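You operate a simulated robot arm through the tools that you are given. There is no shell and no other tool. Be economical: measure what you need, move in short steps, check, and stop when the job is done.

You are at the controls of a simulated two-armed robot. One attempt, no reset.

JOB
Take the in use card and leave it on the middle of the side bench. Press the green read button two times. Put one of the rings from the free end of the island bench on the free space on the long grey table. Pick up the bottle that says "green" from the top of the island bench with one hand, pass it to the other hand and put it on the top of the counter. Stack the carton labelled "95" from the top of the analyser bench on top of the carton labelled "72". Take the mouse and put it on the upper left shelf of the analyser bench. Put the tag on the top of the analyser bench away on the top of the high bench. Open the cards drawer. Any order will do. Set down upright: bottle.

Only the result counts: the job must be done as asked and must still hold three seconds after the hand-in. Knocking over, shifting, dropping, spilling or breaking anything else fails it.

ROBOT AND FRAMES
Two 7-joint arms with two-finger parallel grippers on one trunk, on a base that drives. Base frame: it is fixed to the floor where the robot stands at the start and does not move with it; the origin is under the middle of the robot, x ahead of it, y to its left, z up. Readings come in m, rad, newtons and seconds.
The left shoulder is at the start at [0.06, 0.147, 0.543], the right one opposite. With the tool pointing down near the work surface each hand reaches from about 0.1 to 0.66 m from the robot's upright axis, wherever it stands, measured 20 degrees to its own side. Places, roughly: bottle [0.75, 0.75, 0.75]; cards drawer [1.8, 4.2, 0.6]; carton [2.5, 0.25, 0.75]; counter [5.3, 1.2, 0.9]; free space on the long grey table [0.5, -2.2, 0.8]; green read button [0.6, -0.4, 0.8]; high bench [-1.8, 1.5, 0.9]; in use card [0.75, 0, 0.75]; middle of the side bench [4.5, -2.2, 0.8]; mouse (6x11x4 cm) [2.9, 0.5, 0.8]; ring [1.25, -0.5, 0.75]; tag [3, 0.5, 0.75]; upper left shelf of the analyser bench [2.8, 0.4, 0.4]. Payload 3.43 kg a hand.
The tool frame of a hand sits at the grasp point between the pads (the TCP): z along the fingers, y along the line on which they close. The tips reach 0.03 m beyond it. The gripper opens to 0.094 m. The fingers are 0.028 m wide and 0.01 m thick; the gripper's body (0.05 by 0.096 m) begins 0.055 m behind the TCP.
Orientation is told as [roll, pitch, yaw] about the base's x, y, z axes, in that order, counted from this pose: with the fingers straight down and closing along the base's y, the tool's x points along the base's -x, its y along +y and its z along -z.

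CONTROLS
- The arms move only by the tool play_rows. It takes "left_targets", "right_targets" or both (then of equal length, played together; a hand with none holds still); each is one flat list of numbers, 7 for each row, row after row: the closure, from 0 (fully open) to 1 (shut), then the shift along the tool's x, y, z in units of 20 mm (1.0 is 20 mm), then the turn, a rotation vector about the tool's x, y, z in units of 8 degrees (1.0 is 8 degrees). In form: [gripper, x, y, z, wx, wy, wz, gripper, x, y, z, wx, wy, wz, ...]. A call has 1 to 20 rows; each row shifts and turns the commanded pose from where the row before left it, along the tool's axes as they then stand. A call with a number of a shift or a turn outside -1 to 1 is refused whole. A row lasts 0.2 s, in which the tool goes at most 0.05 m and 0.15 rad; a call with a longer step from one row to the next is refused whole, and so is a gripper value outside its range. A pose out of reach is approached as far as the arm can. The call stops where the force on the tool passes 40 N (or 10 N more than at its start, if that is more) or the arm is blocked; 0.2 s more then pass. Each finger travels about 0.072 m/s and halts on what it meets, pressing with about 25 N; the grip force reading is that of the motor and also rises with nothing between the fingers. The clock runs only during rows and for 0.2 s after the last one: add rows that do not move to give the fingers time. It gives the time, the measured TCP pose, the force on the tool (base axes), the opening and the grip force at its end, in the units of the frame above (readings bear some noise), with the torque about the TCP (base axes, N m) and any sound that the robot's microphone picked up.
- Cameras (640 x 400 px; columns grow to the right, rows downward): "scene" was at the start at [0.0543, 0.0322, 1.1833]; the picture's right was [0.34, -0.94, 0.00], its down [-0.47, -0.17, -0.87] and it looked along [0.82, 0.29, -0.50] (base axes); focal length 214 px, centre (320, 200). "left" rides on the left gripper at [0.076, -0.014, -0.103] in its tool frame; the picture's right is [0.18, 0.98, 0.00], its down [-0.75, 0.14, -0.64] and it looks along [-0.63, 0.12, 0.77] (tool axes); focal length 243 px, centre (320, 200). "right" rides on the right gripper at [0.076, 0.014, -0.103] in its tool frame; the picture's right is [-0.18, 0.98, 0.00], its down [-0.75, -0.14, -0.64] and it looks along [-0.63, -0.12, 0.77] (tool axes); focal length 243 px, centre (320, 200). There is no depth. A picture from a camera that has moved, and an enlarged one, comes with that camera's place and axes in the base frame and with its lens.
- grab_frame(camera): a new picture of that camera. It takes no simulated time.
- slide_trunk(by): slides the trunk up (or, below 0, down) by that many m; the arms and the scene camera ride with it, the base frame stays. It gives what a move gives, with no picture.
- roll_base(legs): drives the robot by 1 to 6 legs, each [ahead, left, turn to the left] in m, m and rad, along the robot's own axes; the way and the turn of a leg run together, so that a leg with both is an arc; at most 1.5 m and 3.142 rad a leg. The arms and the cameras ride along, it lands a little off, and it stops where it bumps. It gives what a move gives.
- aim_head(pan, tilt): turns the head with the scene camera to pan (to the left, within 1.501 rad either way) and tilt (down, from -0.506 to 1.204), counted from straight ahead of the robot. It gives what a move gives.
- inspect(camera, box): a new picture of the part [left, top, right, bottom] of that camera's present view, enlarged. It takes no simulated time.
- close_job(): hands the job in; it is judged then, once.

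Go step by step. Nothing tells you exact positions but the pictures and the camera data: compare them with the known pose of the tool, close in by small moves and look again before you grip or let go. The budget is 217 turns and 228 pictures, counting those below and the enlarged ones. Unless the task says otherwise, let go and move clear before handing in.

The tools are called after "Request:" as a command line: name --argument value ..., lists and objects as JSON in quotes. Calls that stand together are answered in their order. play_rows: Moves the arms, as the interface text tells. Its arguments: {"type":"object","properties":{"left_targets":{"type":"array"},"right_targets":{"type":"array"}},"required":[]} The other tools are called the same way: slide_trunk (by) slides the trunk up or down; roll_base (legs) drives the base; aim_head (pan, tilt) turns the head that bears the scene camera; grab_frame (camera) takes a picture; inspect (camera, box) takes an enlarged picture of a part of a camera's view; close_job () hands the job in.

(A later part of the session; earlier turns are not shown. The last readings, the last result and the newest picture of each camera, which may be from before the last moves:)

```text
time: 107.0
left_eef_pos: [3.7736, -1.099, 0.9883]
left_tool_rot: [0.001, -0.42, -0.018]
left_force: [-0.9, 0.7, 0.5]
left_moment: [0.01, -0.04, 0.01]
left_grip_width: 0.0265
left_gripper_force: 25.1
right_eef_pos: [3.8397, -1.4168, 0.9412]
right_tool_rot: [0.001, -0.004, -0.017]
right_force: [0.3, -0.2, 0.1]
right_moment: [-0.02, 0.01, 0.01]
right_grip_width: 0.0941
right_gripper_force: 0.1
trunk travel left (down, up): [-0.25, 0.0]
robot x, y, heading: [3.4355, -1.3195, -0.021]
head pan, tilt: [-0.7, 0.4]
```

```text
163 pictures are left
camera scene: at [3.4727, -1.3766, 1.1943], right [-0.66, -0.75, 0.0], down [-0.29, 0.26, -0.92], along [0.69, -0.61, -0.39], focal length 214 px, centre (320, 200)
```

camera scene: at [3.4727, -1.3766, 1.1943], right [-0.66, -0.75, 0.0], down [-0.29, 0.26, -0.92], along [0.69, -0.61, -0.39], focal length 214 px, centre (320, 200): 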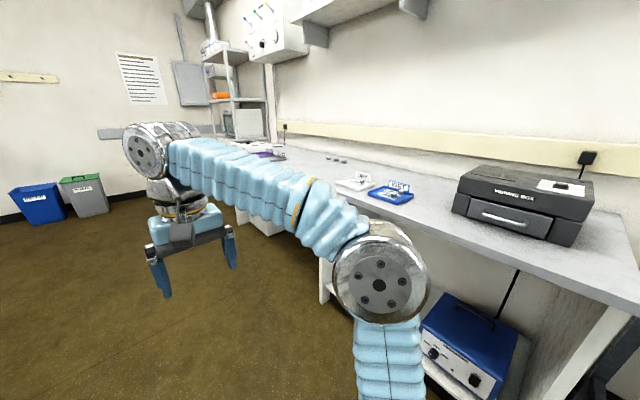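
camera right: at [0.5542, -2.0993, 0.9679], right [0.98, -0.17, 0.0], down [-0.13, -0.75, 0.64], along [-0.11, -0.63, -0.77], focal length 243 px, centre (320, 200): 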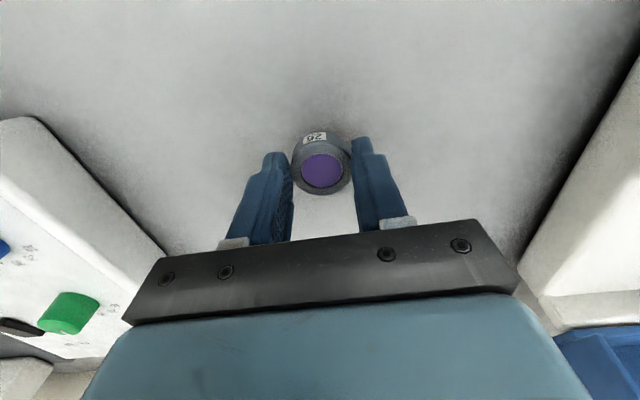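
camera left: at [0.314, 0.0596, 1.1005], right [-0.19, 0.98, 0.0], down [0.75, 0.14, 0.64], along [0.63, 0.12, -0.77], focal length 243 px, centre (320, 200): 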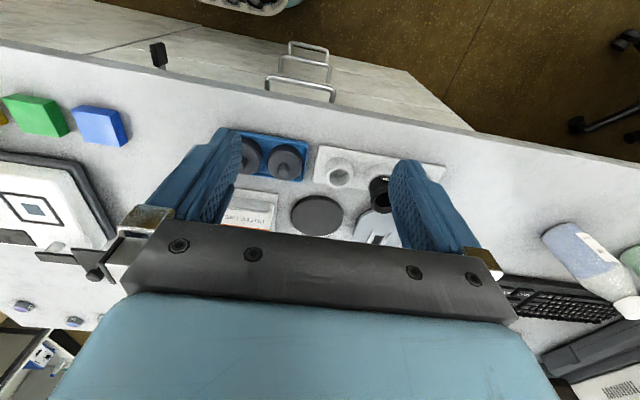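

The side bench runs along the right wall. I move to about x=4.35 and turn to face it.

Request:
roll_base --legs '[[0.9, 0, 0], [0, 0, -1.55]]'

Request:
aim_head --pan 0 --tilt 0.5

Request:
grab_frame --camera "scene"

```text
time: 115.5
left_eef_pos: [4.5497, -1.6706, 0.9877]
left_tool_rot: [0.0, -0.42, -1.577]
left_force: [0.1, -0.8, -0.5]
left_moment: [0.02, -0.01, 0.01]
left_grip_width: 0.0262
left_gripper_force: 25.1
right_eef_pos: [4.2338, -1.7417, 0.9407]
right_tool_rot: [0.002, -0.002, -1.575]
right_force: [-0.2, -0.7, 0.9]
right_moment: [0.0, 0.01, 0.01]
right_grip_width: 0.094
right_gripper_force: 0.0
trunk travel left (down, up): [-0.25, 0.0]
robot x, y, heading: [4.3268, -1.3303, -1.572]
head pan, tilt: [-0.7, 0.4]
```

```text
time: 116.6
left_eef_pos: [4.5496, -1.6714, 0.9876]
left_tool_rot: [0.0, -0.42, -1.577]
left_force: [0.2, 0.2, -0.7]
left_moment: [0.02, -0.01, -0.01]
left_grip_width: 0.0264
left_gripper_force: 25.0
right_eef_pos: [4.2329, -1.7413, 0.9412]
right_tool_rot: [0.001, -0.002, -1.577]
right_force: [0.3, -0.7, 0.6]
right_moment: [-0.02, -0.03, 0.03]
right_grip_width: 0.094
right_gripper_force: 0.1
trunk travel left (down, up): [-0.25, 0.0]
robot x, y, heading: [4.3291, -1.333, -1.574]
head pan, tilt: [0.0, 0.499]
```

```text
162 pictures are left
camera scene: at [4.3264, -1.394, 1.1852], right [-1.0, 0.01, 0.0], down [0.0, 0.48, -0.88], along [-0.01, -0.88, -0.48], focal length 214 px, centre (320, 200)
```

scene: 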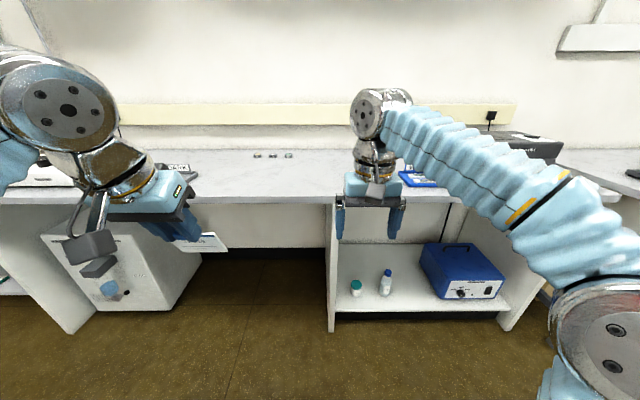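

The bench has free area between the white item at left and blue one at right. I zoom in for items.

Request:
inspect --camera "scene" --box '[140, 130, 450, 260]'

Request:
aim_head --pan 0.6 --tilt 0.4

Request:
grab_frame --camera "scene"

```text
2.06 times, centred on (295, 195) of scene
camera zoom: at [4.3264, -1.394, 1.1852], right [-1.0, 0.01, 0.0], down [0.0, 0.48, -0.88], along [-0.01, -0.88, -0.48], focal length 443 px, centre (372, 210)
```

zoom: 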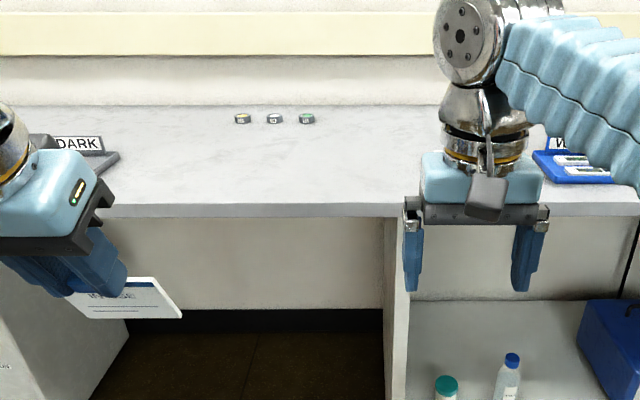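

```text
time: 117.6
left_eef_pos: [4.549, -1.6705, 0.9889]
left_tool_rot: [0.0, -0.421, -1.576]
left_force: [-0.9, 0.7, 0.4]
left_moment: [0.0, -0.02, 0.0]
left_grip_width: 0.0264
left_gripper_force: 25.1
right_eef_pos: [4.2329, -1.7419, 0.9396]
right_tool_rot: [0.001, 0.0, -1.577]
right_force: [-0.1, -0.2, -1.0]
right_moment: [0.02, 0.01, 0.0]
right_grip_width: 0.0939
right_gripper_force: 0.0
trunk travel left (down, up): [-0.25, 0.0]
robot x, y, heading: [4.3284, -1.3315, -1.577]
head pan, tilt: [0.6, 0.4]
```

```text
160 pictures are left
camera scene: at [4.3788, -1.3798, 1.1943], right [-0.83, -0.56, 0.0], down [-0.22, 0.32, -0.92], along [0.52, -0.76, -0.39], focal length 214 px, centre (320, 200)
```

scene: 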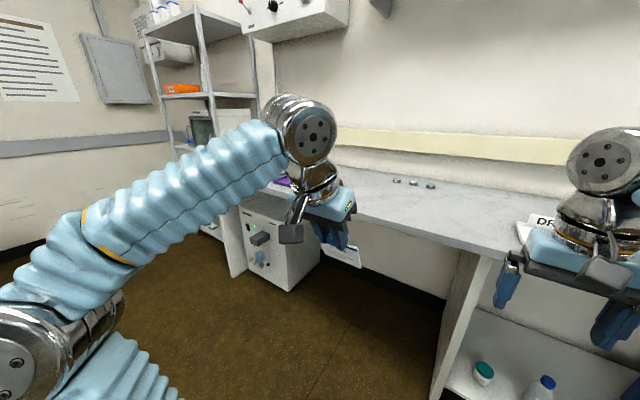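

I drive in 0.42 m so the card hangs over the middle of the bench.

Request:
roll_base --legs '[[0.42, 0, 0]]'

Request:
aim_head --pan 0.15 --tilt 0.6

Request:
grab_frame --camera "scene"

Request:
grab_frame --camera "right"

```text
time: 120.1
left_eef_pos: [4.5439, -2.0869, 0.9886]
left_tool_rot: [-0.001, -0.421, -1.581]
left_force: [0.3, -0.8, 0.1]
left_moment: [0.01, 0.02, 0.02]
left_grip_width: 0.0262
left_gripper_force: 25.2
right_eef_pos: [4.2278, -2.1563, 0.9403]
right_tool_rot: [0.002, -0.001, -1.583]
right_force: [0.7, 0.1, -0.5]
right_moment: [0.02, -0.01, 0.03]
right_grip_width: 0.0941
right_gripper_force: 0.1
trunk travel left (down, up): [-0.25, 0.0]
robot x, y, heading: [4.3257, -1.7483, -1.585]
head pan, tilt: [0.6, 0.4]
```

```text
time: 121.0
left_eef_pos: [4.5451, -2.0869, 0.989]
left_tool_rot: [0.001, -0.421, -1.581]
left_force: [0.2, -1.5, -0.2]
left_moment: [-0.03, -0.01, -0.02]
left_grip_width: 0.0265
left_gripper_force: 24.2
right_eef_pos: [4.2277, -2.1564, 0.9403]
right_tool_rot: [0.001, -0.002, -1.582]
right_force: [0.6, 0.4, 0.6]
right_moment: [0.02, 0.02, -0.03]
right_grip_width: 0.0938
right_gripper_force: 0.0
trunk travel left (down, up): [-0.25, 0.0]
robot x, y, heading: [4.3233, -1.7504, -1.58]
head pan, tilt: [0.15, 0.6]
```

```text
159 pictures are left
camera scene: at [4.3359, -1.8065, 1.1761], right [-0.99, -0.14, 0.0], down [-0.08, 0.56, -0.83], along [0.11, -0.82, -0.56], focal length 214 px, centre (320, 200)
```

scene: 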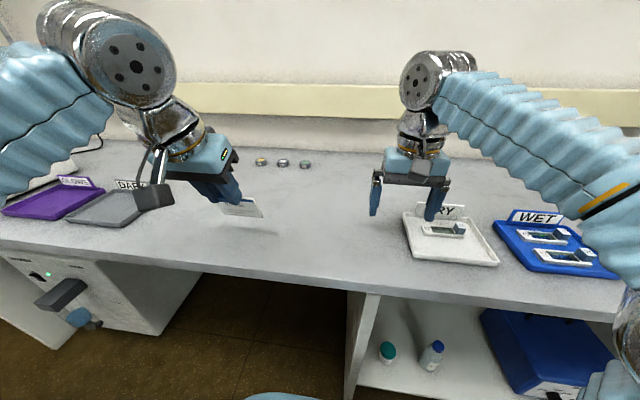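

```text
158 pictures are left
camera right: at [4.2419, -2.0804, 1.0439], right [0.98, -0.2, 0.0], down [-0.15, -0.75, 0.64], along [-0.12, -0.63, -0.77], focal length 243 px, centre (320, 200)
```

right: 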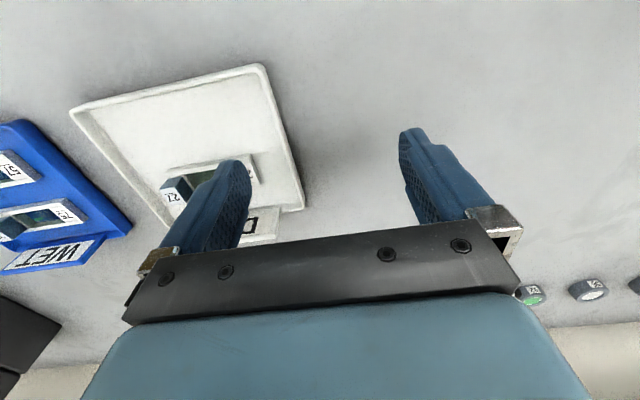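

The free middle lies between the DARK and DRY trays, about [4.53,-2.2]. I tilt the card to about 48°, move forward and start lowering.

Request:
play_rows --left_targets '[1, 0, 0, 0, 0, -1, 0, 1, 0, 0, 0, 0, -1, 0, 1, 0, 0, 0, 0, -1, 0, 1, -0.669, -0.15, 0.743, 0, 0, 0, 1, -0.669, -0.15, 0.743, 0, 0, 0, 1, -0.669, -0.15, 0.743, 0, 0, 0, 1, -0.669, -0.15, 0.743, 0, 0, 0, 1, 0.6, 0, 0.54, 0, 0, 0, 1, 0.6, 0, 0.54, 0, 0, 0, 1, 0.6, 0, 0.54, 0, 0, 0, 1, 0.6, 0, 0.54, 0, 0, 0]'

Request:
grab_frame --camera "scene"

Request:
grab_frame --camera "left"

```text
time: 123.4
left_eef_pos: [4.5308, -2.1671, 0.9238]
left_tool_rot: [0.0, -0.838, -1.581]
left_force: [-0.3, 0.1, -1.0]
left_moment: [0.0, 0.03, 0.0]
left_grip_width: 0.0263
left_gripper_force: 25.6
right_eef_pos: [4.2279, -2.157, 0.9426]
right_tool_rot: [0.001, -0.001, -1.584]
right_force: [0.6, -0.3, -1.0]
right_moment: [0.0, 0.01, 0.0]
right_grip_width: 0.0943
right_gripper_force: 0.0
trunk travel left (down, up): [-0.25, 0.0]
robot x, y, heading: [4.3203, -1.7516, -1.584]
head pan, tilt: [0.15, 0.6]
```

```text
157 pictures are left
camera scene: at [4.3359, -1.8064, 1.1761], right [-0.99, -0.14, 0.0], down [-0.08, 0.56, -0.83], along [0.11, -0.82, -0.56], focal length 214 px, centre (320, 200)
```

scene: 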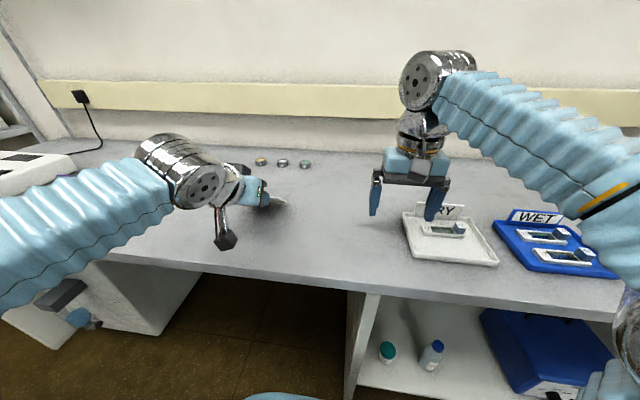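

```text
156 pictures are left
camera left: at [4.5169, -2.0389, 0.9336], right [0.98, 0.11, -0.14], down [0.14, -0.03, 0.99], along [0.11, -0.99, -0.04], focal length 243 px, centre (320, 200)
```

left: 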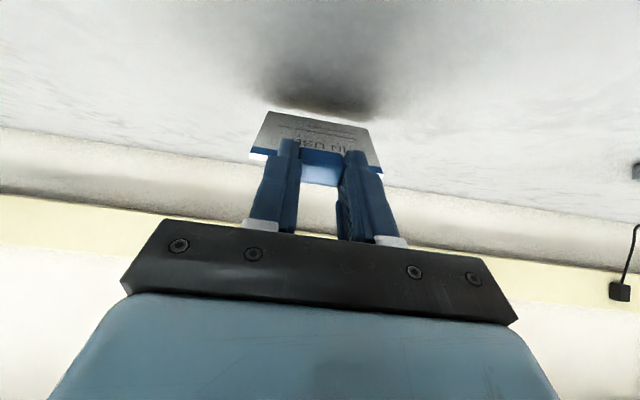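

Card's lower edge is close to the bench by the shadow. I lower in fine steps.

Request:
play_rows --left_targets '[1, 0.223, 0, 0.2, 0, 0, 0, 1, 0.223, 0, 0.2, 0, 0, 0, 1, 0.223, 0, 0.2, 0, 0, 0, 1, 0.149, 0, 0.134, 0, 0, 0, 1, 0.149, 0, 0.134, 0, 0, 0]'

Request:
grab_frame --camera "left"

```text
time: 124.6
left_eef_pos: [4.5291, -2.1673, 0.8963]
left_tool_rot: [0.003, -0.835, -1.583]
left_force: [-1.1, 8.5, 14.4]
left_moment: [-0.94, 0.09, -0.12]
left_grip_width: 0.0269
left_gripper_force: 24.7
right_eef_pos: [4.2282, -2.1551, 0.9418]
right_tool_rot: [0.003, -0.003, -1.583]
right_force: [0.3, -0.4, -0.3]
right_moment: [0.03, 0.02, 0.01]
right_grip_width: 0.0941
right_gripper_force: 0.2
trunk travel left (down, up): [-0.25, 0.0]
robot x, y, heading: [4.3239, -1.7519, -1.583]
head pan, tilt: [0.15, 0.6]
```

```text
155 pictures are left
camera left: at [4.5169, -2.0383, 0.9071], right [0.98, 0.11, -0.14], down [0.14, -0.03, 0.99], along [0.11, -0.99, -0.04], focal length 243 px, centre (320, 200)
```

left: 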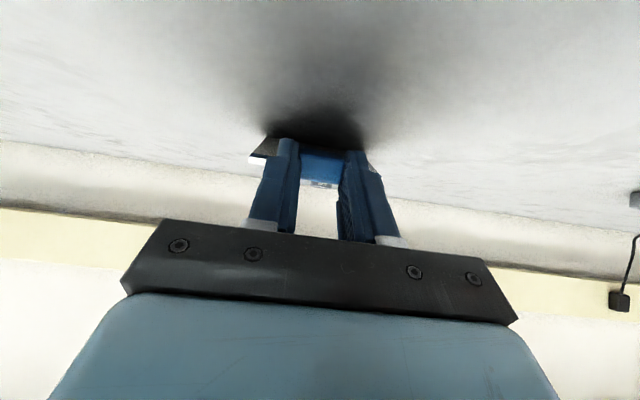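

The card touches and pivots flatter in the grip. I keep lowering gently so that it lies down.

Request:
play_rows --left_targets '[1, 0.149, 0, 0.134, 0, 0, 0, 1, 0.149, 0, 0.134, 0, 0, 0, 1, 0.149, 0, 0.134, 0, 0, 0]'

Request:
inspect --camera "left" --box '[220, 80, 420, 240]'

Request:
aim_head --pan 0.5 --tilt 0.7

Request:
grab_frame --camera "scene"

```text
time: 125.4
left_eef_pos: [4.5307, -2.1673, 0.8843]
left_tool_rot: [0.001, -0.836, -1.584]
left_force: [-0.3, 5.8, 11.0]
left_moment: [-0.9, 0.05, -0.07]
left_grip_width: 0.0266
left_gripper_force: 24.6
right_eef_pos: [4.2273, -2.1563, 0.9409]
right_tool_rot: [0.002, -0.003, -1.584]
right_force: [-0.5, -0.7, -0.4]
right_moment: [0.0, 0.0, -0.01]
right_grip_width: 0.0939
right_gripper_force: 0.1
trunk travel left (down, up): [-0.25, 0.0]
robot x, y, heading: [4.3239, -1.7517, -1.576]
head pan, tilt: [0.15, 0.6]
```

```text
2.50 times, centred on (320, 160) of left
camera zoom: at [4.5174, -2.0392, 0.8947], right [0.98, 0.11, -0.14], down [0.14, -0.03, 0.99], along [0.11, -0.99, -0.05], focal length 606 px, centre (320, 300)
```

zoom: 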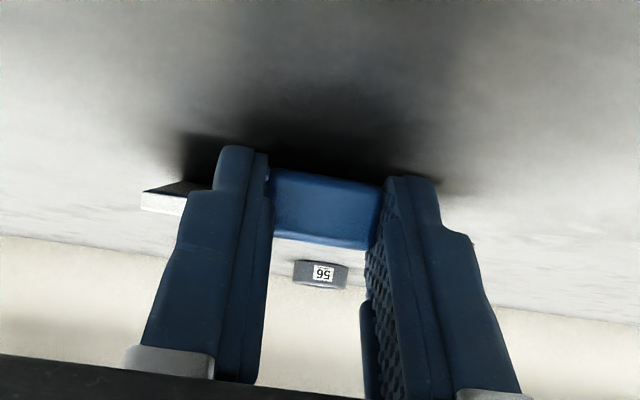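

```text
time: 126.3
left_eef_pos: [4.5305, -2.1679, 0.8849]
left_tool_rot: [0.0, -0.838, -1.581]
left_force: [0.2, 0.2, 2.1]
left_moment: [-0.1, 0.01, -0.01]
left_grip_width: 0.0263
left_gripper_force: 25.0
right_eef_pos: [4.2282, -2.1566, 0.9406]
right_tool_rot: [0.001, -0.002, -1.582]
right_force: [0.3, -0.8, -0.3]
right_moment: [0.02, -0.01, 0.01]
right_grip_width: 0.0938
right_gripper_force: 0.0
trunk travel left (down, up): [-0.25, 0.0]
robot x, y, heading: [4.3231, -1.751, -1.58]
head pan, tilt: [0.499, 0.7]
```

```text
153 pictures are left
camera scene: at [4.3634, -1.7939, 1.1674], right [-0.88, -0.47, 0.0], down [-0.3, 0.57, -0.77], along [0.36, -0.68, -0.64], focal length 214 px, centre (320, 200)
```

scene: 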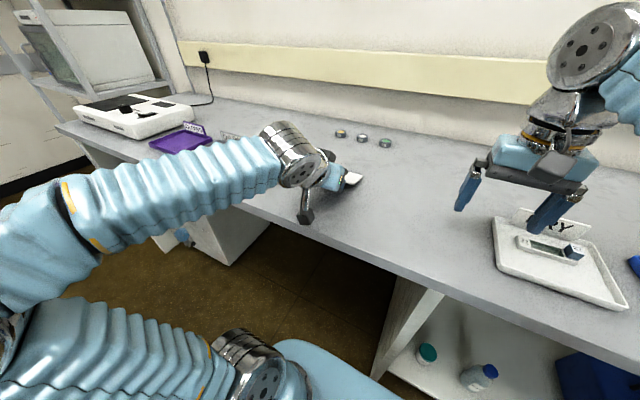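

Card is nearly level. I lower a bit more.

Request:
play_rows --left_targets '[1, 0.149, 0, 0.134, 0, 0, 0, 1, 0.149, 0, 0.134, 0, 0, 0, 1, 0.149, 0, 0.134, 0, 0, 0, 1, 0.149, 0, 0.134, 0, 0, 0]'

Request:
inspect --camera "left" --box '[220, 80, 420, 240]'

Request:
inspect --camera "scene" --box '[280, 130, 420, 230]'

```text
time: 127.1
left_eef_pos: [4.5311, -2.1692, 0.8799]
left_tool_rot: [-0.001, -0.859, -1.584]
left_force: [1.8, -0.8, 11.5]
left_moment: [-0.19, -0.19, -0.14]
left_grip_width: 0.0265
left_gripper_force: 24.9
right_eef_pos: [4.2282, -2.1562, 0.9402]
right_tool_rot: [0.002, -0.001, -1.584]
right_force: [-0.2, 0.3, 0.1]
right_moment: [-0.01, 0.02, 0.01]
right_grip_width: 0.0943
right_gripper_force: 0.1
trunk travel left (down, up): [-0.25, 0.0]
robot x, y, heading: [4.3253, -1.7495, -1.579]
head pan, tilt: [0.499, 0.7]
stopped in row 4 (left hand): the force on the tool passed its limit at 44 N (the readings are from after the stop); the commanded pose is now the measured one
```

```text
2.50 times, centred on (320, 160) of left
camera zoom: at [4.5183, -2.0399, 0.8882], right [0.98, 0.11, -0.14], down [0.14, -0.01, 0.99], along [0.1, -0.99, -0.02], focal length 606 px, centre (320, 300)
```

zoom: 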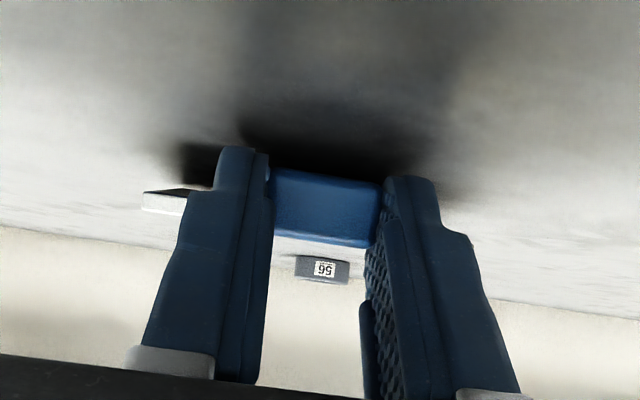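

```text
4.00 times, centred on (350, 180) of scene
camera zoom: at [4.3632, -1.7933, 1.1672], right [-0.88, -0.47, 0.0], down [-0.3, 0.57, -0.77], along [0.36, -0.68, -0.64], focal length 858 px, centre (200, 280)
```

zoom: 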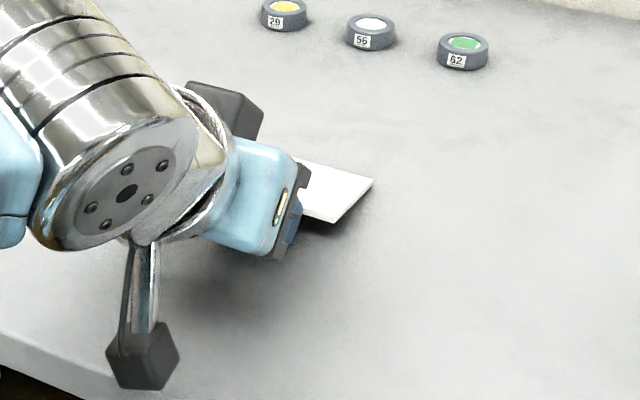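

Something of the hand touches, so this is low enough; the card is almost flat. I ease up 2 mm and open.

Request:
play_rows --left_targets '[1, -0.074, 0, -0.067, 0, 0, 0, 0.85, 0, 0, 0, 0, 0, 0, 0.7, 0, 0, 0, 0, 0, 0, 0.5, 0, 0, 0, 0, 0, 0, 0.2, 0, 0, 0, 0, 0, 0, 0, 0, 0, 0, 0, 0, 0, 0, 0, 0, 0, 0, 0, 0]'

Request:
inspect --camera "left" --box '[180, 60, 460, 260]'

Request:
inspect --camera "scene" --box '[280, 130, 420, 230]'

```text
time: 128.7
left_eef_pos: [4.5322, -2.1679, 0.8793]
left_tool_rot: [-0.001, -0.854, -1.581]
left_force: [-2.6, 2.3, 4.5]
left_moment: [0.02, -0.12, 0.09]
left_grip_width: 0.0928
left_gripper_force: 0.0
right_eef_pos: [4.2281, -2.1559, 0.9411]
right_tool_rot: [0.002, -0.003, -1.584]
right_force: [-0.2, 0.4, 0.3]
right_moment: [0.0, 0.03, -0.01]
right_grip_width: 0.0939
right_gripper_force: 0.1
trunk travel left (down, up): [-0.25, 0.0]
robot x, y, heading: [4.3257, -1.7516, -1.586]
head pan, tilt: [0.499, 0.7]
```

```text
2.00 times, centred on (320, 160) of left
camera zoom: at [4.5183, -2.0399, 0.8891], right [0.98, 0.11, -0.14], down [0.14, -0.01, 0.99], along [0.11, -0.99, -0.03], focal length 485 px, centre (320, 280)
```

zoom: 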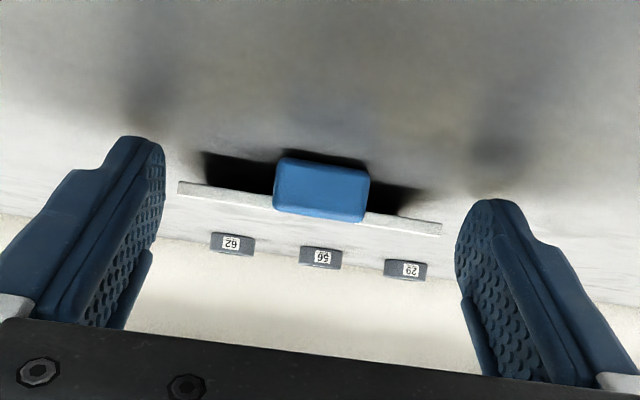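

```text
4.00 times, centred on (350, 180) of scene
camera zoom: at [4.3631, -1.7935, 1.1675], right [-0.88, -0.47, 0.0], down [-0.3, 0.57, -0.77], along [0.36, -0.68, -0.64], focal length 858 px, centre (200, 280)
```

zoom: 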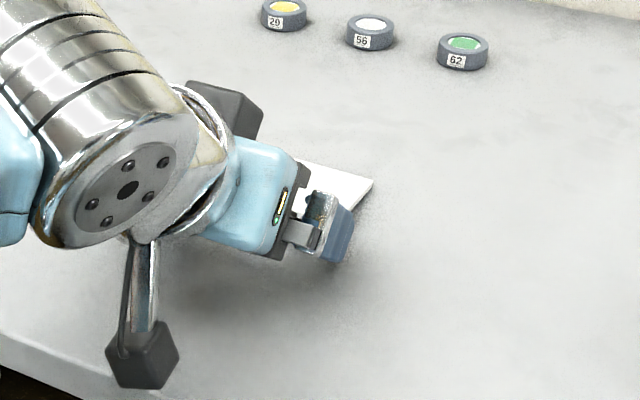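

Card is down flat. I lift the hand straight up and tilt it back to vertical.

Request:
play_rows --left_targets '[0, -0.5, 0, -0.45, 0, 0, 0, 0, -0.743, 0, -0.669, 0, 0, 0, 0, -0.743, 0, -0.669, 0, 0, 0, 0, -0.743, 0, -0.669, 0, 0, 0, 0, -0.743, 0, -0.669, 0, 0, 0, 0, 0.669, 0, -0.743, 0, 0, 0, 0, 0.669, 0, -0.743, 0, 0, 0, 0, 0.669, 0, -0.743, 0, 0, 0, 0, 0.669, 0, -0.743, 0, 0, 0, 0, 0, 0, 0, 0, 1, 0, 0, 0, 0, 0, 0, 1, 0, 0, 0, 0, 0, 0, 1, 0, 0, 0, 0, 0, 0, 1, 0, 0, 0, 0, 0, 0, 1, 0, 0, 0, 0, 0, 0, 1, 0]'

Request:
grab_frame --camera "scene"

```text
time: 131.9
left_eef_pos: [4.5326, -2.086, 0.9735]
left_tool_rot: [-0.002, -0.013, -1.583]
left_force: [-0.3, -0.6, 0.6]
left_moment: [-0.01, 0.01, -0.01]
left_grip_width: 0.0939
left_gripper_force: 0.1
right_eef_pos: [4.2292, -2.1571, 0.9417]
right_tool_rot: [0.002, -0.002, -1.582]
right_force: [-0.6, 0.3, 0.1]
right_moment: [-0.02, 0.0, 0.0]
right_grip_width: 0.0942
right_gripper_force: 0.1
trunk travel left (down, up): [-0.25, 0.0]
robot x, y, heading: [4.3252, -1.7539, -1.579]
head pan, tilt: [0.499, 0.7]
```

```text
148 pictures are left
camera scene: at [4.3635, -1.7938, 1.1674], right [-0.88, -0.47, 0.0], down [-0.3, 0.57, -0.76], along [0.36, -0.68, -0.64], focal length 214 px, centre (320, 200)
```

scene: 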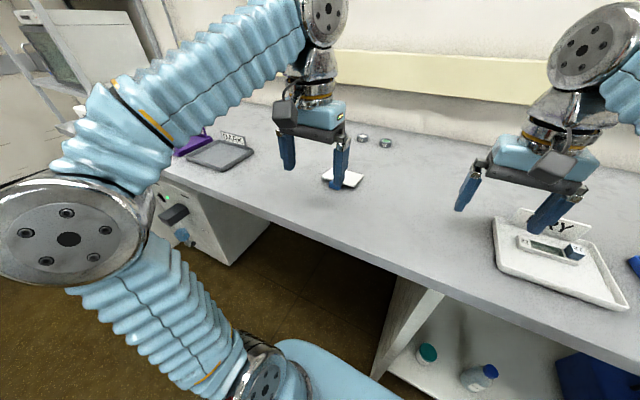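

Card is lying in the middle of the bench. Next I back out and look at the analyser bench.

Request:
roll_base --legs '[[-0.5, 0, 0], [0, 0, -2.0]]'

Request:
aim_head --pan -0.2 --tilt 0.3

Request:
grab_frame --camera "scene"

```text
time: 139.5
left_eef_pos: [3.9372, -1.3167, 0.9721]
left_tool_rot: [-0.002, -0.018, 2.732]
left_force: [-0.3, 1.1, 0.2]
left_moment: [-0.03, 0.03, 0.01]
left_grip_width: 0.094
left_gripper_force: 0.0
right_eef_pos: [3.9927, -1.0081, 0.9408]
right_tool_rot: [0.001, -0.001, 2.733]
right_force: [-0.2, 0.8, 0.3]
right_moment: [-0.01, -0.05, 0.02]
right_grip_width: 0.094
right_gripper_force: 0.0
trunk travel left (down, up): [-0.25, 0.0]
robot x, y, heading: [4.3304, -1.2566, 2.734]
head pan, tilt: [0.499, 0.7]
```

```text
time: 140.6
left_eef_pos: [3.938, -1.3179, 0.9716]
left_tool_rot: [-0.002, -0.015, 2.732]
left_force: [-0.7, 0.5, 0.7]
left_moment: [0.03, 0.02, 0.0]
left_grip_width: 0.0941
left_gripper_force: 0.1
right_eef_pos: [3.9906, -1.0084, 0.9398]
right_tool_rot: [0.001, -0.003, 2.734]
right_force: [0.5, -0.5, 0.0]
right_moment: [0.0, 0.0, 0.0]
right_grip_width: 0.0937
right_gripper_force: 0.0
trunk travel left (down, up): [-0.25, 0.0]
robot x, y, heading: [4.3283, -1.2511, 2.736]
head pan, tilt: [-0.201, 0.3]
```

```text
147 pictures are left
camera scene: at [4.2791, -1.2117, 1.2035], right [0.57, 0.82, 0.0], down [0.24, -0.17, -0.96], along [-0.78, 0.54, -0.3], focal length 214 px, centre (320, 200)
```

scene: 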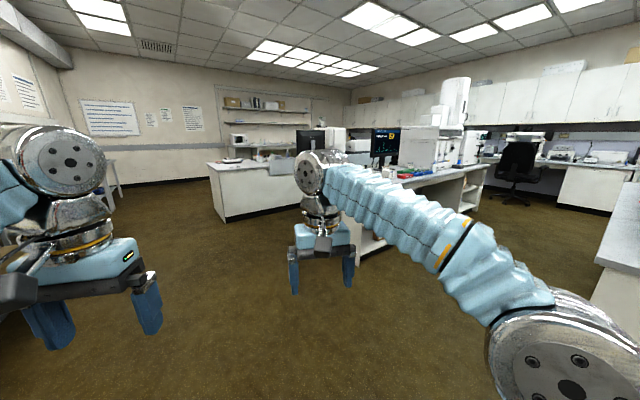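

The analyser bench is beyond the right arm with shelving at its end. I turn to face -x and sidestep to its far side.

Request:
roll_base --legs '[[0, 0, 0.406], [0, -1.45, 0]]'

Request:
aim_head --pan 0 --tilt 0.35

Request:
grab_frame --camera "scene"

```text
time: 147.3
left_eef_pos: [3.9358, -0.3502, 0.969]
left_tool_rot: [-0.007, -0.008, 3.066]
left_force: [-0.1, 0.8, 0.0]
left_moment: [-0.03, 0.0, 0.01]
left_grip_width: 0.0939
left_gripper_force: 0.1
right_eef_pos: [3.8851, -0.0379, 0.939]
right_tool_rot: [-0.004, 0.004, 3.062]
right_force: [-0.6, -0.2, -0.5]
right_moment: [0.02, 0.0, 0.02]
right_grip_width: 0.0941
right_gripper_force: 0.0
trunk travel left (down, up): [-0.25, 0.0]
robot x, y, heading: [4.2936, -0.157, 3.069]
head pan, tilt: [-0.201, 0.3]
stopped in leg 2: the robot was blocked; the commanded pose is now the measured one
```

```text
time: 148.1
left_eef_pos: [3.9336, -0.3503, 0.9668]
left_tool_rot: [-0.011, -0.005, 3.066]
left_force: [-0.3, 0.1, -0.3]
left_moment: [0.02, 0.0, -0.03]
left_grip_width: 0.0941
left_gripper_force: 0.0
right_eef_pos: [3.886, -0.0383, 0.9361]
right_tool_rot: [-0.007, 0.007, 3.062]
right_force: [0.2, -0.1, -1.0]
right_moment: [0.0, 0.01, 0.01]
right_grip_width: 0.094
right_gripper_force: 0.0
trunk travel left (down, up): [-0.25, 0.0]
robot x, y, heading: [4.2916, -0.1538, 3.069]
head pan, tilt: [0.0, 0.351]
```

```text
146 pictures are left
camera scene: at [4.2168, -0.1637, 1.1965], right [0.08, 1.0, 0.01], down [0.35, -0.01, -0.94], along [-0.93, 0.08, -0.35], focal length 214 px, centre (320, 200)
```

scene: 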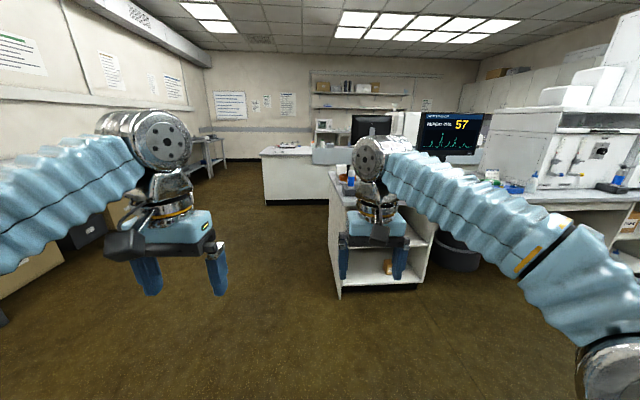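

The base was blocked by something on the right. I look there.

Request:
aim_head --pan -1.3 --tilt 0.9

Request:
grab_frame --camera "scene"

```text
time: 149.5
left_eef_pos: [3.9342, -0.3492, 0.9656]
left_tool_rot: [-0.012, -0.006, 3.067]
left_force: [-0.2, 0.9, 0.2]
left_moment: [0.04, -0.01, -0.01]
left_grip_width: 0.0944
left_gripper_force: 0.1
right_eef_pos: [3.8854, -0.0395, 0.9365]
right_tool_rot: [-0.008, 0.007, 3.062]
right_force: [0.4, -1.1, -1.2]
right_moment: [0.0, 0.03, 0.04]
right_grip_width: 0.0938
right_gripper_force: 0.1
trunk travel left (down, up): [-0.25, 0.0]
robot x, y, heading: [4.2889, -0.1552, 3.067]
head pan, tilt: [-1.3, 0.901]
```

```text
145 pictures are left
camera scene: at [4.2953, -0.0964, 1.1507], right [0.98, 0.19, 0.01], down [0.16, -0.76, -0.63], along [-0.11, 0.62, -0.78], focal length 214 px, centre (320, 200)
```

scene: 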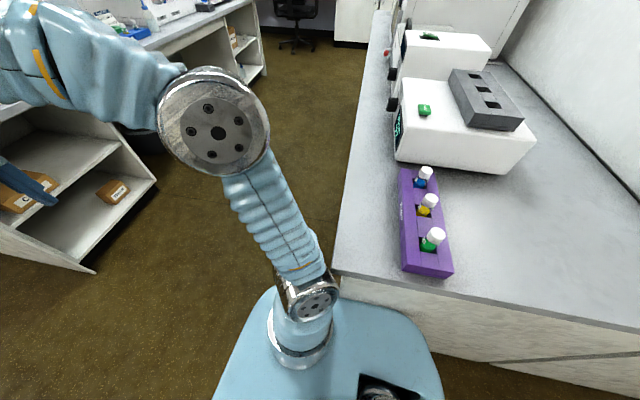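

I bumped the counter's corner (x≥4.3, y≥0). I step off it and go ahead toward the shelves.

Request:
roll_base --legs '[[0, 0.12, 0], [0.4, 0, 0.07]]'

Request:
aim_head --pan -0.6 --tilt 0.5

Request:
grab_frame --camera "scene"

```text
time: 150.3
left_eef_pos: [3.9382, -0.3498, 0.9737]
left_tool_rot: [0.002, -0.012, 3.07]
left_force: [-0.1, -0.8, 0.5]
left_moment: [0.02, 0.02, 0.01]
left_grip_width: 0.094
left_gripper_force: 0.1
right_eef_pos: [3.8874, -0.0393, 0.94]
right_tool_rot: [0.006, 0.001, 3.068]
right_force: [0.7, 0.1, 0.4]
right_moment: [-0.01, 0.02, 0.0]
right_grip_width: 0.0941
right_gripper_force: 0.1
trunk travel left (down, up): [-0.25, 0.0]
robot x, y, heading: [4.2936, -0.1651, 3.073]
head pan, tilt: [-1.3, 0.901]
stopped in leg 1: the robot was blocked; the commanded pose is now the measured one
```

```text
time: 151.4
left_eef_pos: [3.9384, -0.3502, 0.9725]
left_tool_rot: [0.002, -0.011, 3.07]
left_force: [1.4, 0.0, -0.2]
left_moment: [0.0, 0.01, 0.02]
left_grip_width: 0.0939
left_gripper_force: 0.1
right_eef_pos: [3.8876, -0.0412, 0.9392]
right_tool_rot: [0.004, 0.0, 3.069]
right_force: [0.6, 0.9, 0.0]
right_moment: [0.0, 0.02, -0.01]
right_grip_width: 0.0938
right_gripper_force: 0.0
trunk travel left (down, up): [-0.25, 0.0]
robot x, y, heading: [4.289, -0.1626, 3.066]
head pan, tilt: [-0.6, 0.499]
```

```text
144 pictures are left
camera scene: at [4.2438, -0.1099, 1.1852], right [0.62, 0.78, 0.0], down [0.38, -0.3, -0.88], along [-0.68, 0.55, -0.48], focal length 214 px, centre (320, 200)
```

scene: 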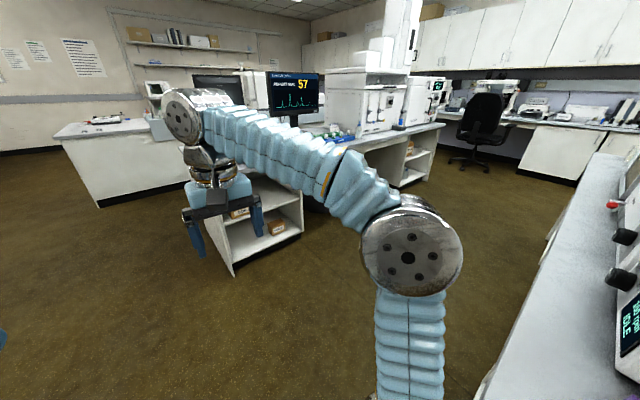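

It stopped right away, likely from the residual contact; I try again moving away diagonally.

Request:
roll_base --legs '[[0.0, 0.06, 0]]'

```text
time: 152.3
left_eef_pos: [3.9385, -0.4063, 0.9732]
left_tool_rot: [0.003, -0.017, 3.067]
left_force: [-0.5, -0.6, 0.0]
left_moment: [-0.05, 0.03, 0.0]
left_grip_width: 0.094
left_gripper_force: 0.1
right_eef_pos: [3.8882, -0.0975, 0.9414]
right_tool_rot: [0.007, -0.004, 3.069]
right_force: [0.4, 0.0, 0.4]
right_moment: [-0.03, -0.02, 0.02]
right_grip_width: 0.0942
right_gripper_force: 0.0
trunk travel left (down, up): [-0.25, 0.0]
robot x, y, heading: [4.284, -0.2231, 3.071]
head pan, tilt: [-0.6, 0.499]
```

Free. The left shelf unit's open front is at x≈3.0, y≈0.1–0.75. I approach to stand in front of it.

Request:
roll_base --legs '[[0.45, 0, 0.07], [0, -0.6, 0]]'

Request:
aim_head --pan 0 --tilt 0.6

Request:
grab_frame --camera "scene"

Request:
grab_frame --camera "right"

```text
time: 158.0
left_eef_pos: [3.5161, 0.1827, 0.9734]
left_tool_rot: [0.005, -0.017, 3.131]
left_force: [0.0, 0.8, -0.1]
left_moment: [-0.02, 0.04, 0.01]
left_grip_width: 0.094
left_gripper_force: 0.0
right_eef_pos: [3.4469, 0.4892, 0.9408]
right_tool_rot: [0.008, -0.004, 3.132]
right_force: [-1.0, 0.3, -0.1]
right_moment: [-0.02, 0.0, 0.0]
right_grip_width: 0.0942
right_gripper_force: 0.1
trunk travel left (down, up): [-0.25, 0.0]
robot x, y, heading: [3.8563, 0.3924, 3.134]
head pan, tilt: [-0.6, 0.499]
```

```text
time: 159.0
left_eef_pos: [3.5171, 0.1841, 0.9739]
left_tool_rot: [0.002, -0.017, 3.13]
left_force: [0.3, -0.5, 0.6]
left_moment: [-0.01, 0.0, 0.02]
left_grip_width: 0.0939
left_gripper_force: 0.1
right_eef_pos: [3.4465, 0.4885, 0.9417]
right_tool_rot: [0.006, -0.004, 3.131]
right_force: [-0.1, -0.3, 0.2]
right_moment: [-0.01, -0.02, 0.01]
right_grip_width: 0.0942
right_gripper_force: 0.1
trunk travel left (down, up): [-0.25, 0.0]
robot x, y, heading: [3.8538, 0.3912, 3.13]
head pan, tilt: [0.0, 0.6]
```

```text
143 pictures are left
camera scene: at [3.7931, 0.391, 1.1761], right [0.01, 1.0, 0.0], down [0.56, -0.01, -0.83], along [-0.83, 0.01, -0.56], focal length 214 px, centre (320, 200)
```

scene: 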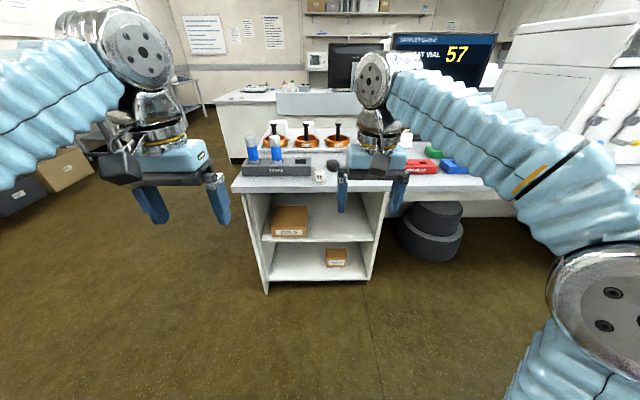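

```text
142 pictures are left
camera right: at [3.5219, 0.4743, 1.0439], right [-0.2, -0.98, 0.01], down [-0.75, 0.15, 0.64], along [-0.63, 0.12, -0.77], focal length 243 px, centre (320, 200)
```

right: 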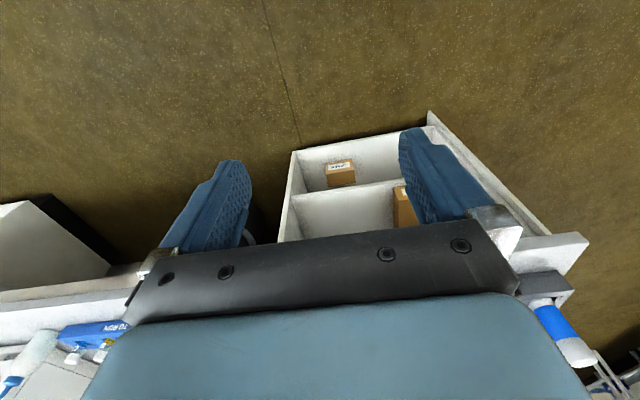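

I see the left shelves (two shelves with boxes) and the bench top with items. I zoom in.

Request:
inspect --camera "scene" --box '[220, 110, 400, 210]'

Request:
inspect --camera "scene" --box '[230, 190, 400, 300]'

Request:
aim_head --pan -0.5 --tilt 0.5

Request:
grab_frame --camera "scene"

```text
3.56 times, centred on (310, 160) of scene
camera zoom: at [3.7931, 0.391, 1.1761], right [0.01, 1.0, 0.0], down [0.56, -0.01, -0.83], along [-0.83, 0.01, -0.56], focal length 763 px, centre (356, 342)
```

zoom: 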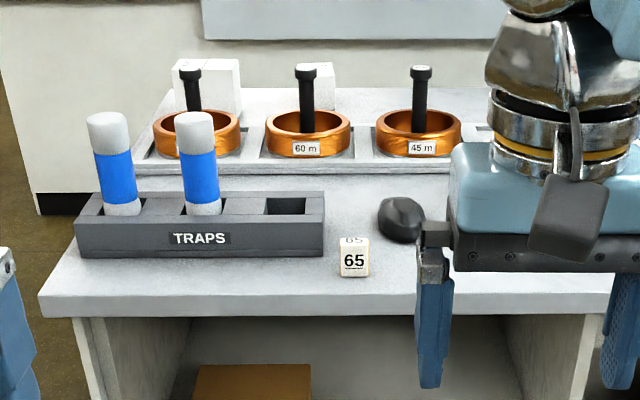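

```text
3.64 times, centred on (315, 245) of scene
camera zoom: at [3.7931, 0.391, 1.1761], right [0.01, 1.0, 0.0], down [0.56, -0.01, -0.83], along [-0.83, 0.01, -0.56], focal length 780 px, centre (338, 36)
```

zoom: 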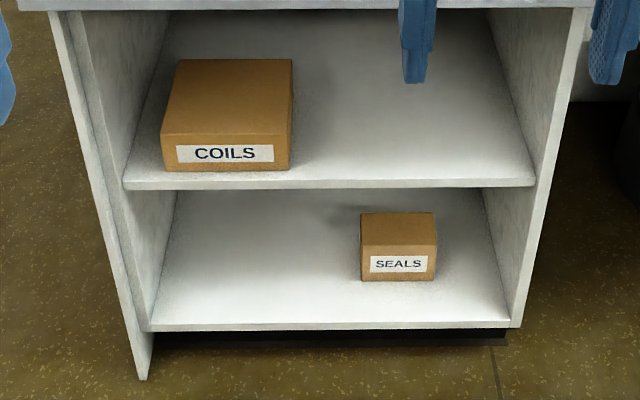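

```text
time: 159.9
left_eef_pos: [3.5174, 0.183, 0.9734]
left_tool_rot: [0.004, -0.017, 3.132]
left_force: [-0.4, 0.9, 0.2]
left_moment: [0.01, -0.03, -0.01]
left_grip_width: 0.0941
left_gripper_force: 0.1
right_eef_pos: [3.4463, 0.4885, 0.9405]
right_tool_rot: [0.008, -0.004, 3.132]
right_force: [0.5, 0.8, 0.5]
right_moment: [-0.01, -0.02, 0.01]
right_grip_width: 0.0942
right_gripper_force: 0.0
trunk travel left (down, up): [-0.25, 0.0]
robot x, y, heading: [3.8479, 0.3846, 3.133]
head pan, tilt: [-0.499, 0.499]
```

```text
139 pictures are left
camera scene: at [3.802, 0.4343, 1.1852], right [0.49, 0.87, 0.0], down [0.42, -0.23, -0.88], along [-0.77, 0.43, -0.48], focal length 214 px, centre (320, 200)
```

scene: 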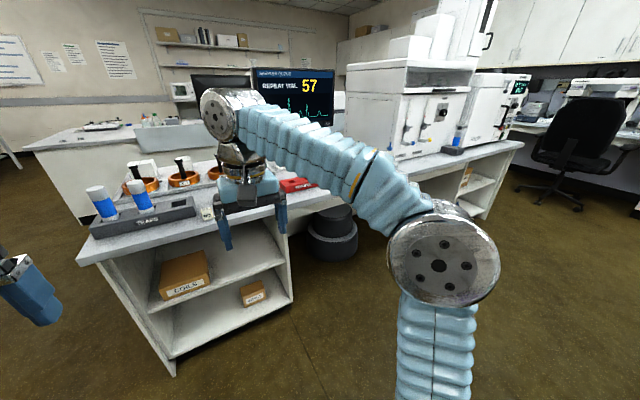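

The tag "65" is at ~[3.02,0.40], mouse ~[2.94,0.456], shelf level z≈0.385; cartons are on the far side. I drive closer for the tag with the left hand.

Request:
roll_base --legs '[[0.3, -0.15, 0]]'

Request:
aim_head --pan 0.15 --tilt 0.65

Request:
grab_frame --camera "scene"

Request:
grab_frame --camera "left"

```text
time: 162.1
left_eef_pos: [3.2188, 0.3308, 0.9736]
left_tool_rot: [0.004, -0.019, 3.138]
left_force: [-0.2, -0.5, -0.4]
left_moment: [0.01, 0.02, -0.03]
left_grip_width: 0.094
left_gripper_force: 0.1
right_eef_pos: [3.1473, 0.6381, 0.9404]
right_tool_rot: [0.007, -0.004, 3.138]
right_force: [-1.0, 0.7, -0.1]
right_moment: [0.01, 0.03, -0.03]
right_grip_width: 0.094
right_gripper_force: 0.0
trunk travel left (down, up): [-0.25, 0.0]
robot x, y, heading: [3.5575, 0.5367, 3.136]
head pan, tilt: [-0.499, 0.499]
```

```text
time: 163.1
left_eef_pos: [3.2203, 0.3312, 0.9725]
left_tool_rot: [0.003, -0.017, 3.138]
left_force: [-0.7, 0.2, -0.2]
left_moment: [0.0, 0.0, -0.01]
left_grip_width: 0.094
left_gripper_force: 0.1
right_eef_pos: [3.1474, 0.6361, 0.9408]
right_tool_rot: [0.007, -0.003, 3.136]
right_force: [0.6, -0.4, -0.2]
right_moment: [-0.01, -0.01, 0.0]
right_grip_width: 0.0942
right_gripper_force: 0.1
trunk travel left (down, up): [-0.25, 0.0]
robot x, y, heading: [3.5531, 0.5393, 3.139]
head pan, tilt: [0.15, 0.649]
```

```text
138 pictures are left
camera scene: at [3.4974, 0.5281, 1.1718], right [-0.14, 0.99, 0.0], down [0.6, 0.09, -0.8], along [-0.79, -0.11, -0.6], focal length 214 px, centre (320, 200)
```

scene: 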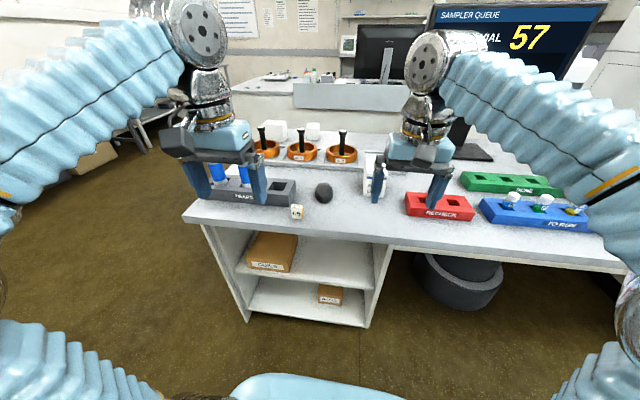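

```text
137 pictures are left
camera left: at [3.2968, 0.3472, 1.0737], right [0.18, -0.98, 0.0], down [-0.74, -0.14, 0.66], along [-0.64, -0.12, -0.76], focal length 243 px, centre (320, 200)
```

left: 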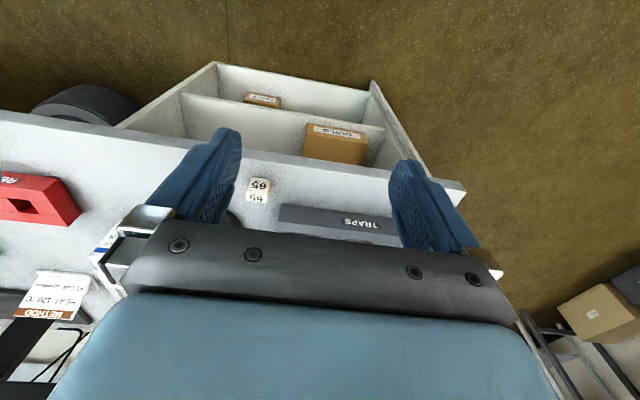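

Tag located at about [3.045,0.397,0.775]. I zoom to see its shape.

Request:
inspect --camera "scene" --box '[260, 170, 360, 235]'

Request:
inspect --camera "left" --box '[210, 140, 310, 230]'

```text
6.15 times, centred on (310, 202) of scene
camera zoom: at [3.4974, 0.5281, 1.1718], right [-0.14, 0.99, 0.0], down [0.6, 0.09, -0.8], along [-0.79, -0.11, -0.6], focal length 1320 px, centre (382, 185)
```

zoom: 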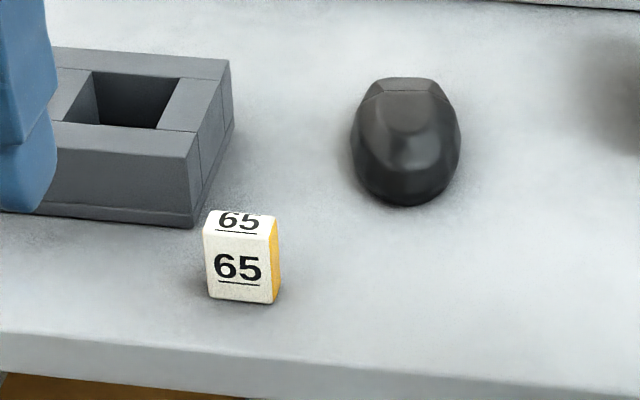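

```text
4.44 times, centred on (260, 185) of left
camera zoom: at [3.2968, 0.3472, 1.0737], right [0.18, -0.98, 0.0], down [-0.74, -0.14, 0.66], along [-0.64, -0.12, -0.76], focal length 1078 px, centre (587, 267)
```

zoom: 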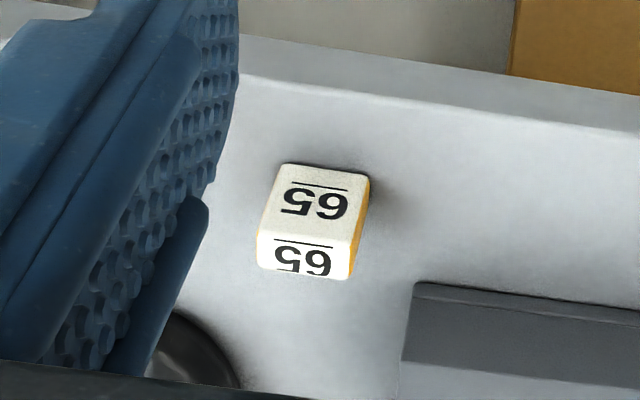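

The tag is a 30×20×37 mm block. I move the left hand above it.

Request:
play_rows --left_targets '[0.2, -0.95, -0.39, 0.3, 0, 0.12, 0, 0.2, -0.95, -0.39, 0.3, 0, 0, 0, 0.2, -0.95, -0.39, 0.3, 0, 0, 0, 0.2, -0.95, -0.39, 0.3, 0, 0, 0, 0.2, -0.95, -0.39, 0.5, 0, 0, 0, 0.2, -0.95, -0.39, 0.8, 0, 0, 0, 0.2, -0.95, -0.39, 0.8, 0, 0, 0, 0.2, -0.95, -0.39, 0.8, 0, 0, 0, 0.2, -0.95, -0.39, 0.8, 0, 0, 0]'

Request:
inspect --camera "scene" --box '[260, 150, 360, 235]'

Request:
inspect --camera "left" --box '[200, 80, 440, 250]'

```text
time: 165.1
left_eef_pos: [3.0489, 0.4001, 0.8744]
left_tool_rot: [0.005, 0.001, 3.138]
left_force: [0.2, -0.3, -0.2]
left_moment: [-0.02, 0.04, 0.02]
left_grip_width: 0.0749
left_gripper_force: 0.1
right_eef_pos: [3.1485, 0.6364, 0.9408]
right_tool_rot: [0.007, -0.004, 3.138]
right_force: [0.6, 0.1, 1.1]
right_moment: [0.01, -0.02, 0.03]
right_grip_width: 0.0939
right_gripper_force: 0.1
trunk travel left (down, up): [-0.25, 0.0]
robot x, y, heading: [3.555, 0.5397, 3.139]
head pan, tilt: [0.15, 0.649]
```

```text
4.71 times, centred on (310, 192) of scene
camera zoom: at [3.4975, 0.528, 1.1718], right [-0.14, 0.99, 0.0], down [0.6, 0.09, -0.8], along [-0.79, -0.12, -0.6], focal length 1009 px, centre (367, 235)
```

zoom: 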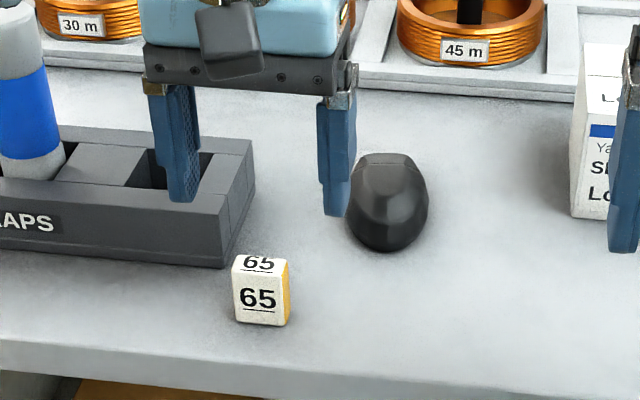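

```text
2.35 times, centred on (320, 165) of left
camera zoom: at [3.1253, 0.4163, 0.9758], right [0.18, -0.98, 0.0], down [-0.75, -0.14, 0.64], along [-0.63, -0.12, -0.77], focal length 571 px, centre (320, 282)
```

zoom: 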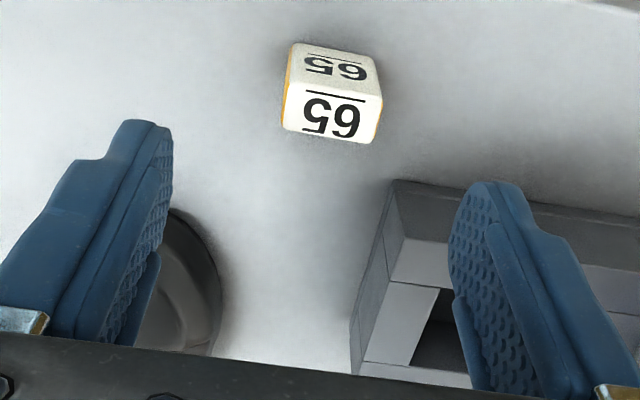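

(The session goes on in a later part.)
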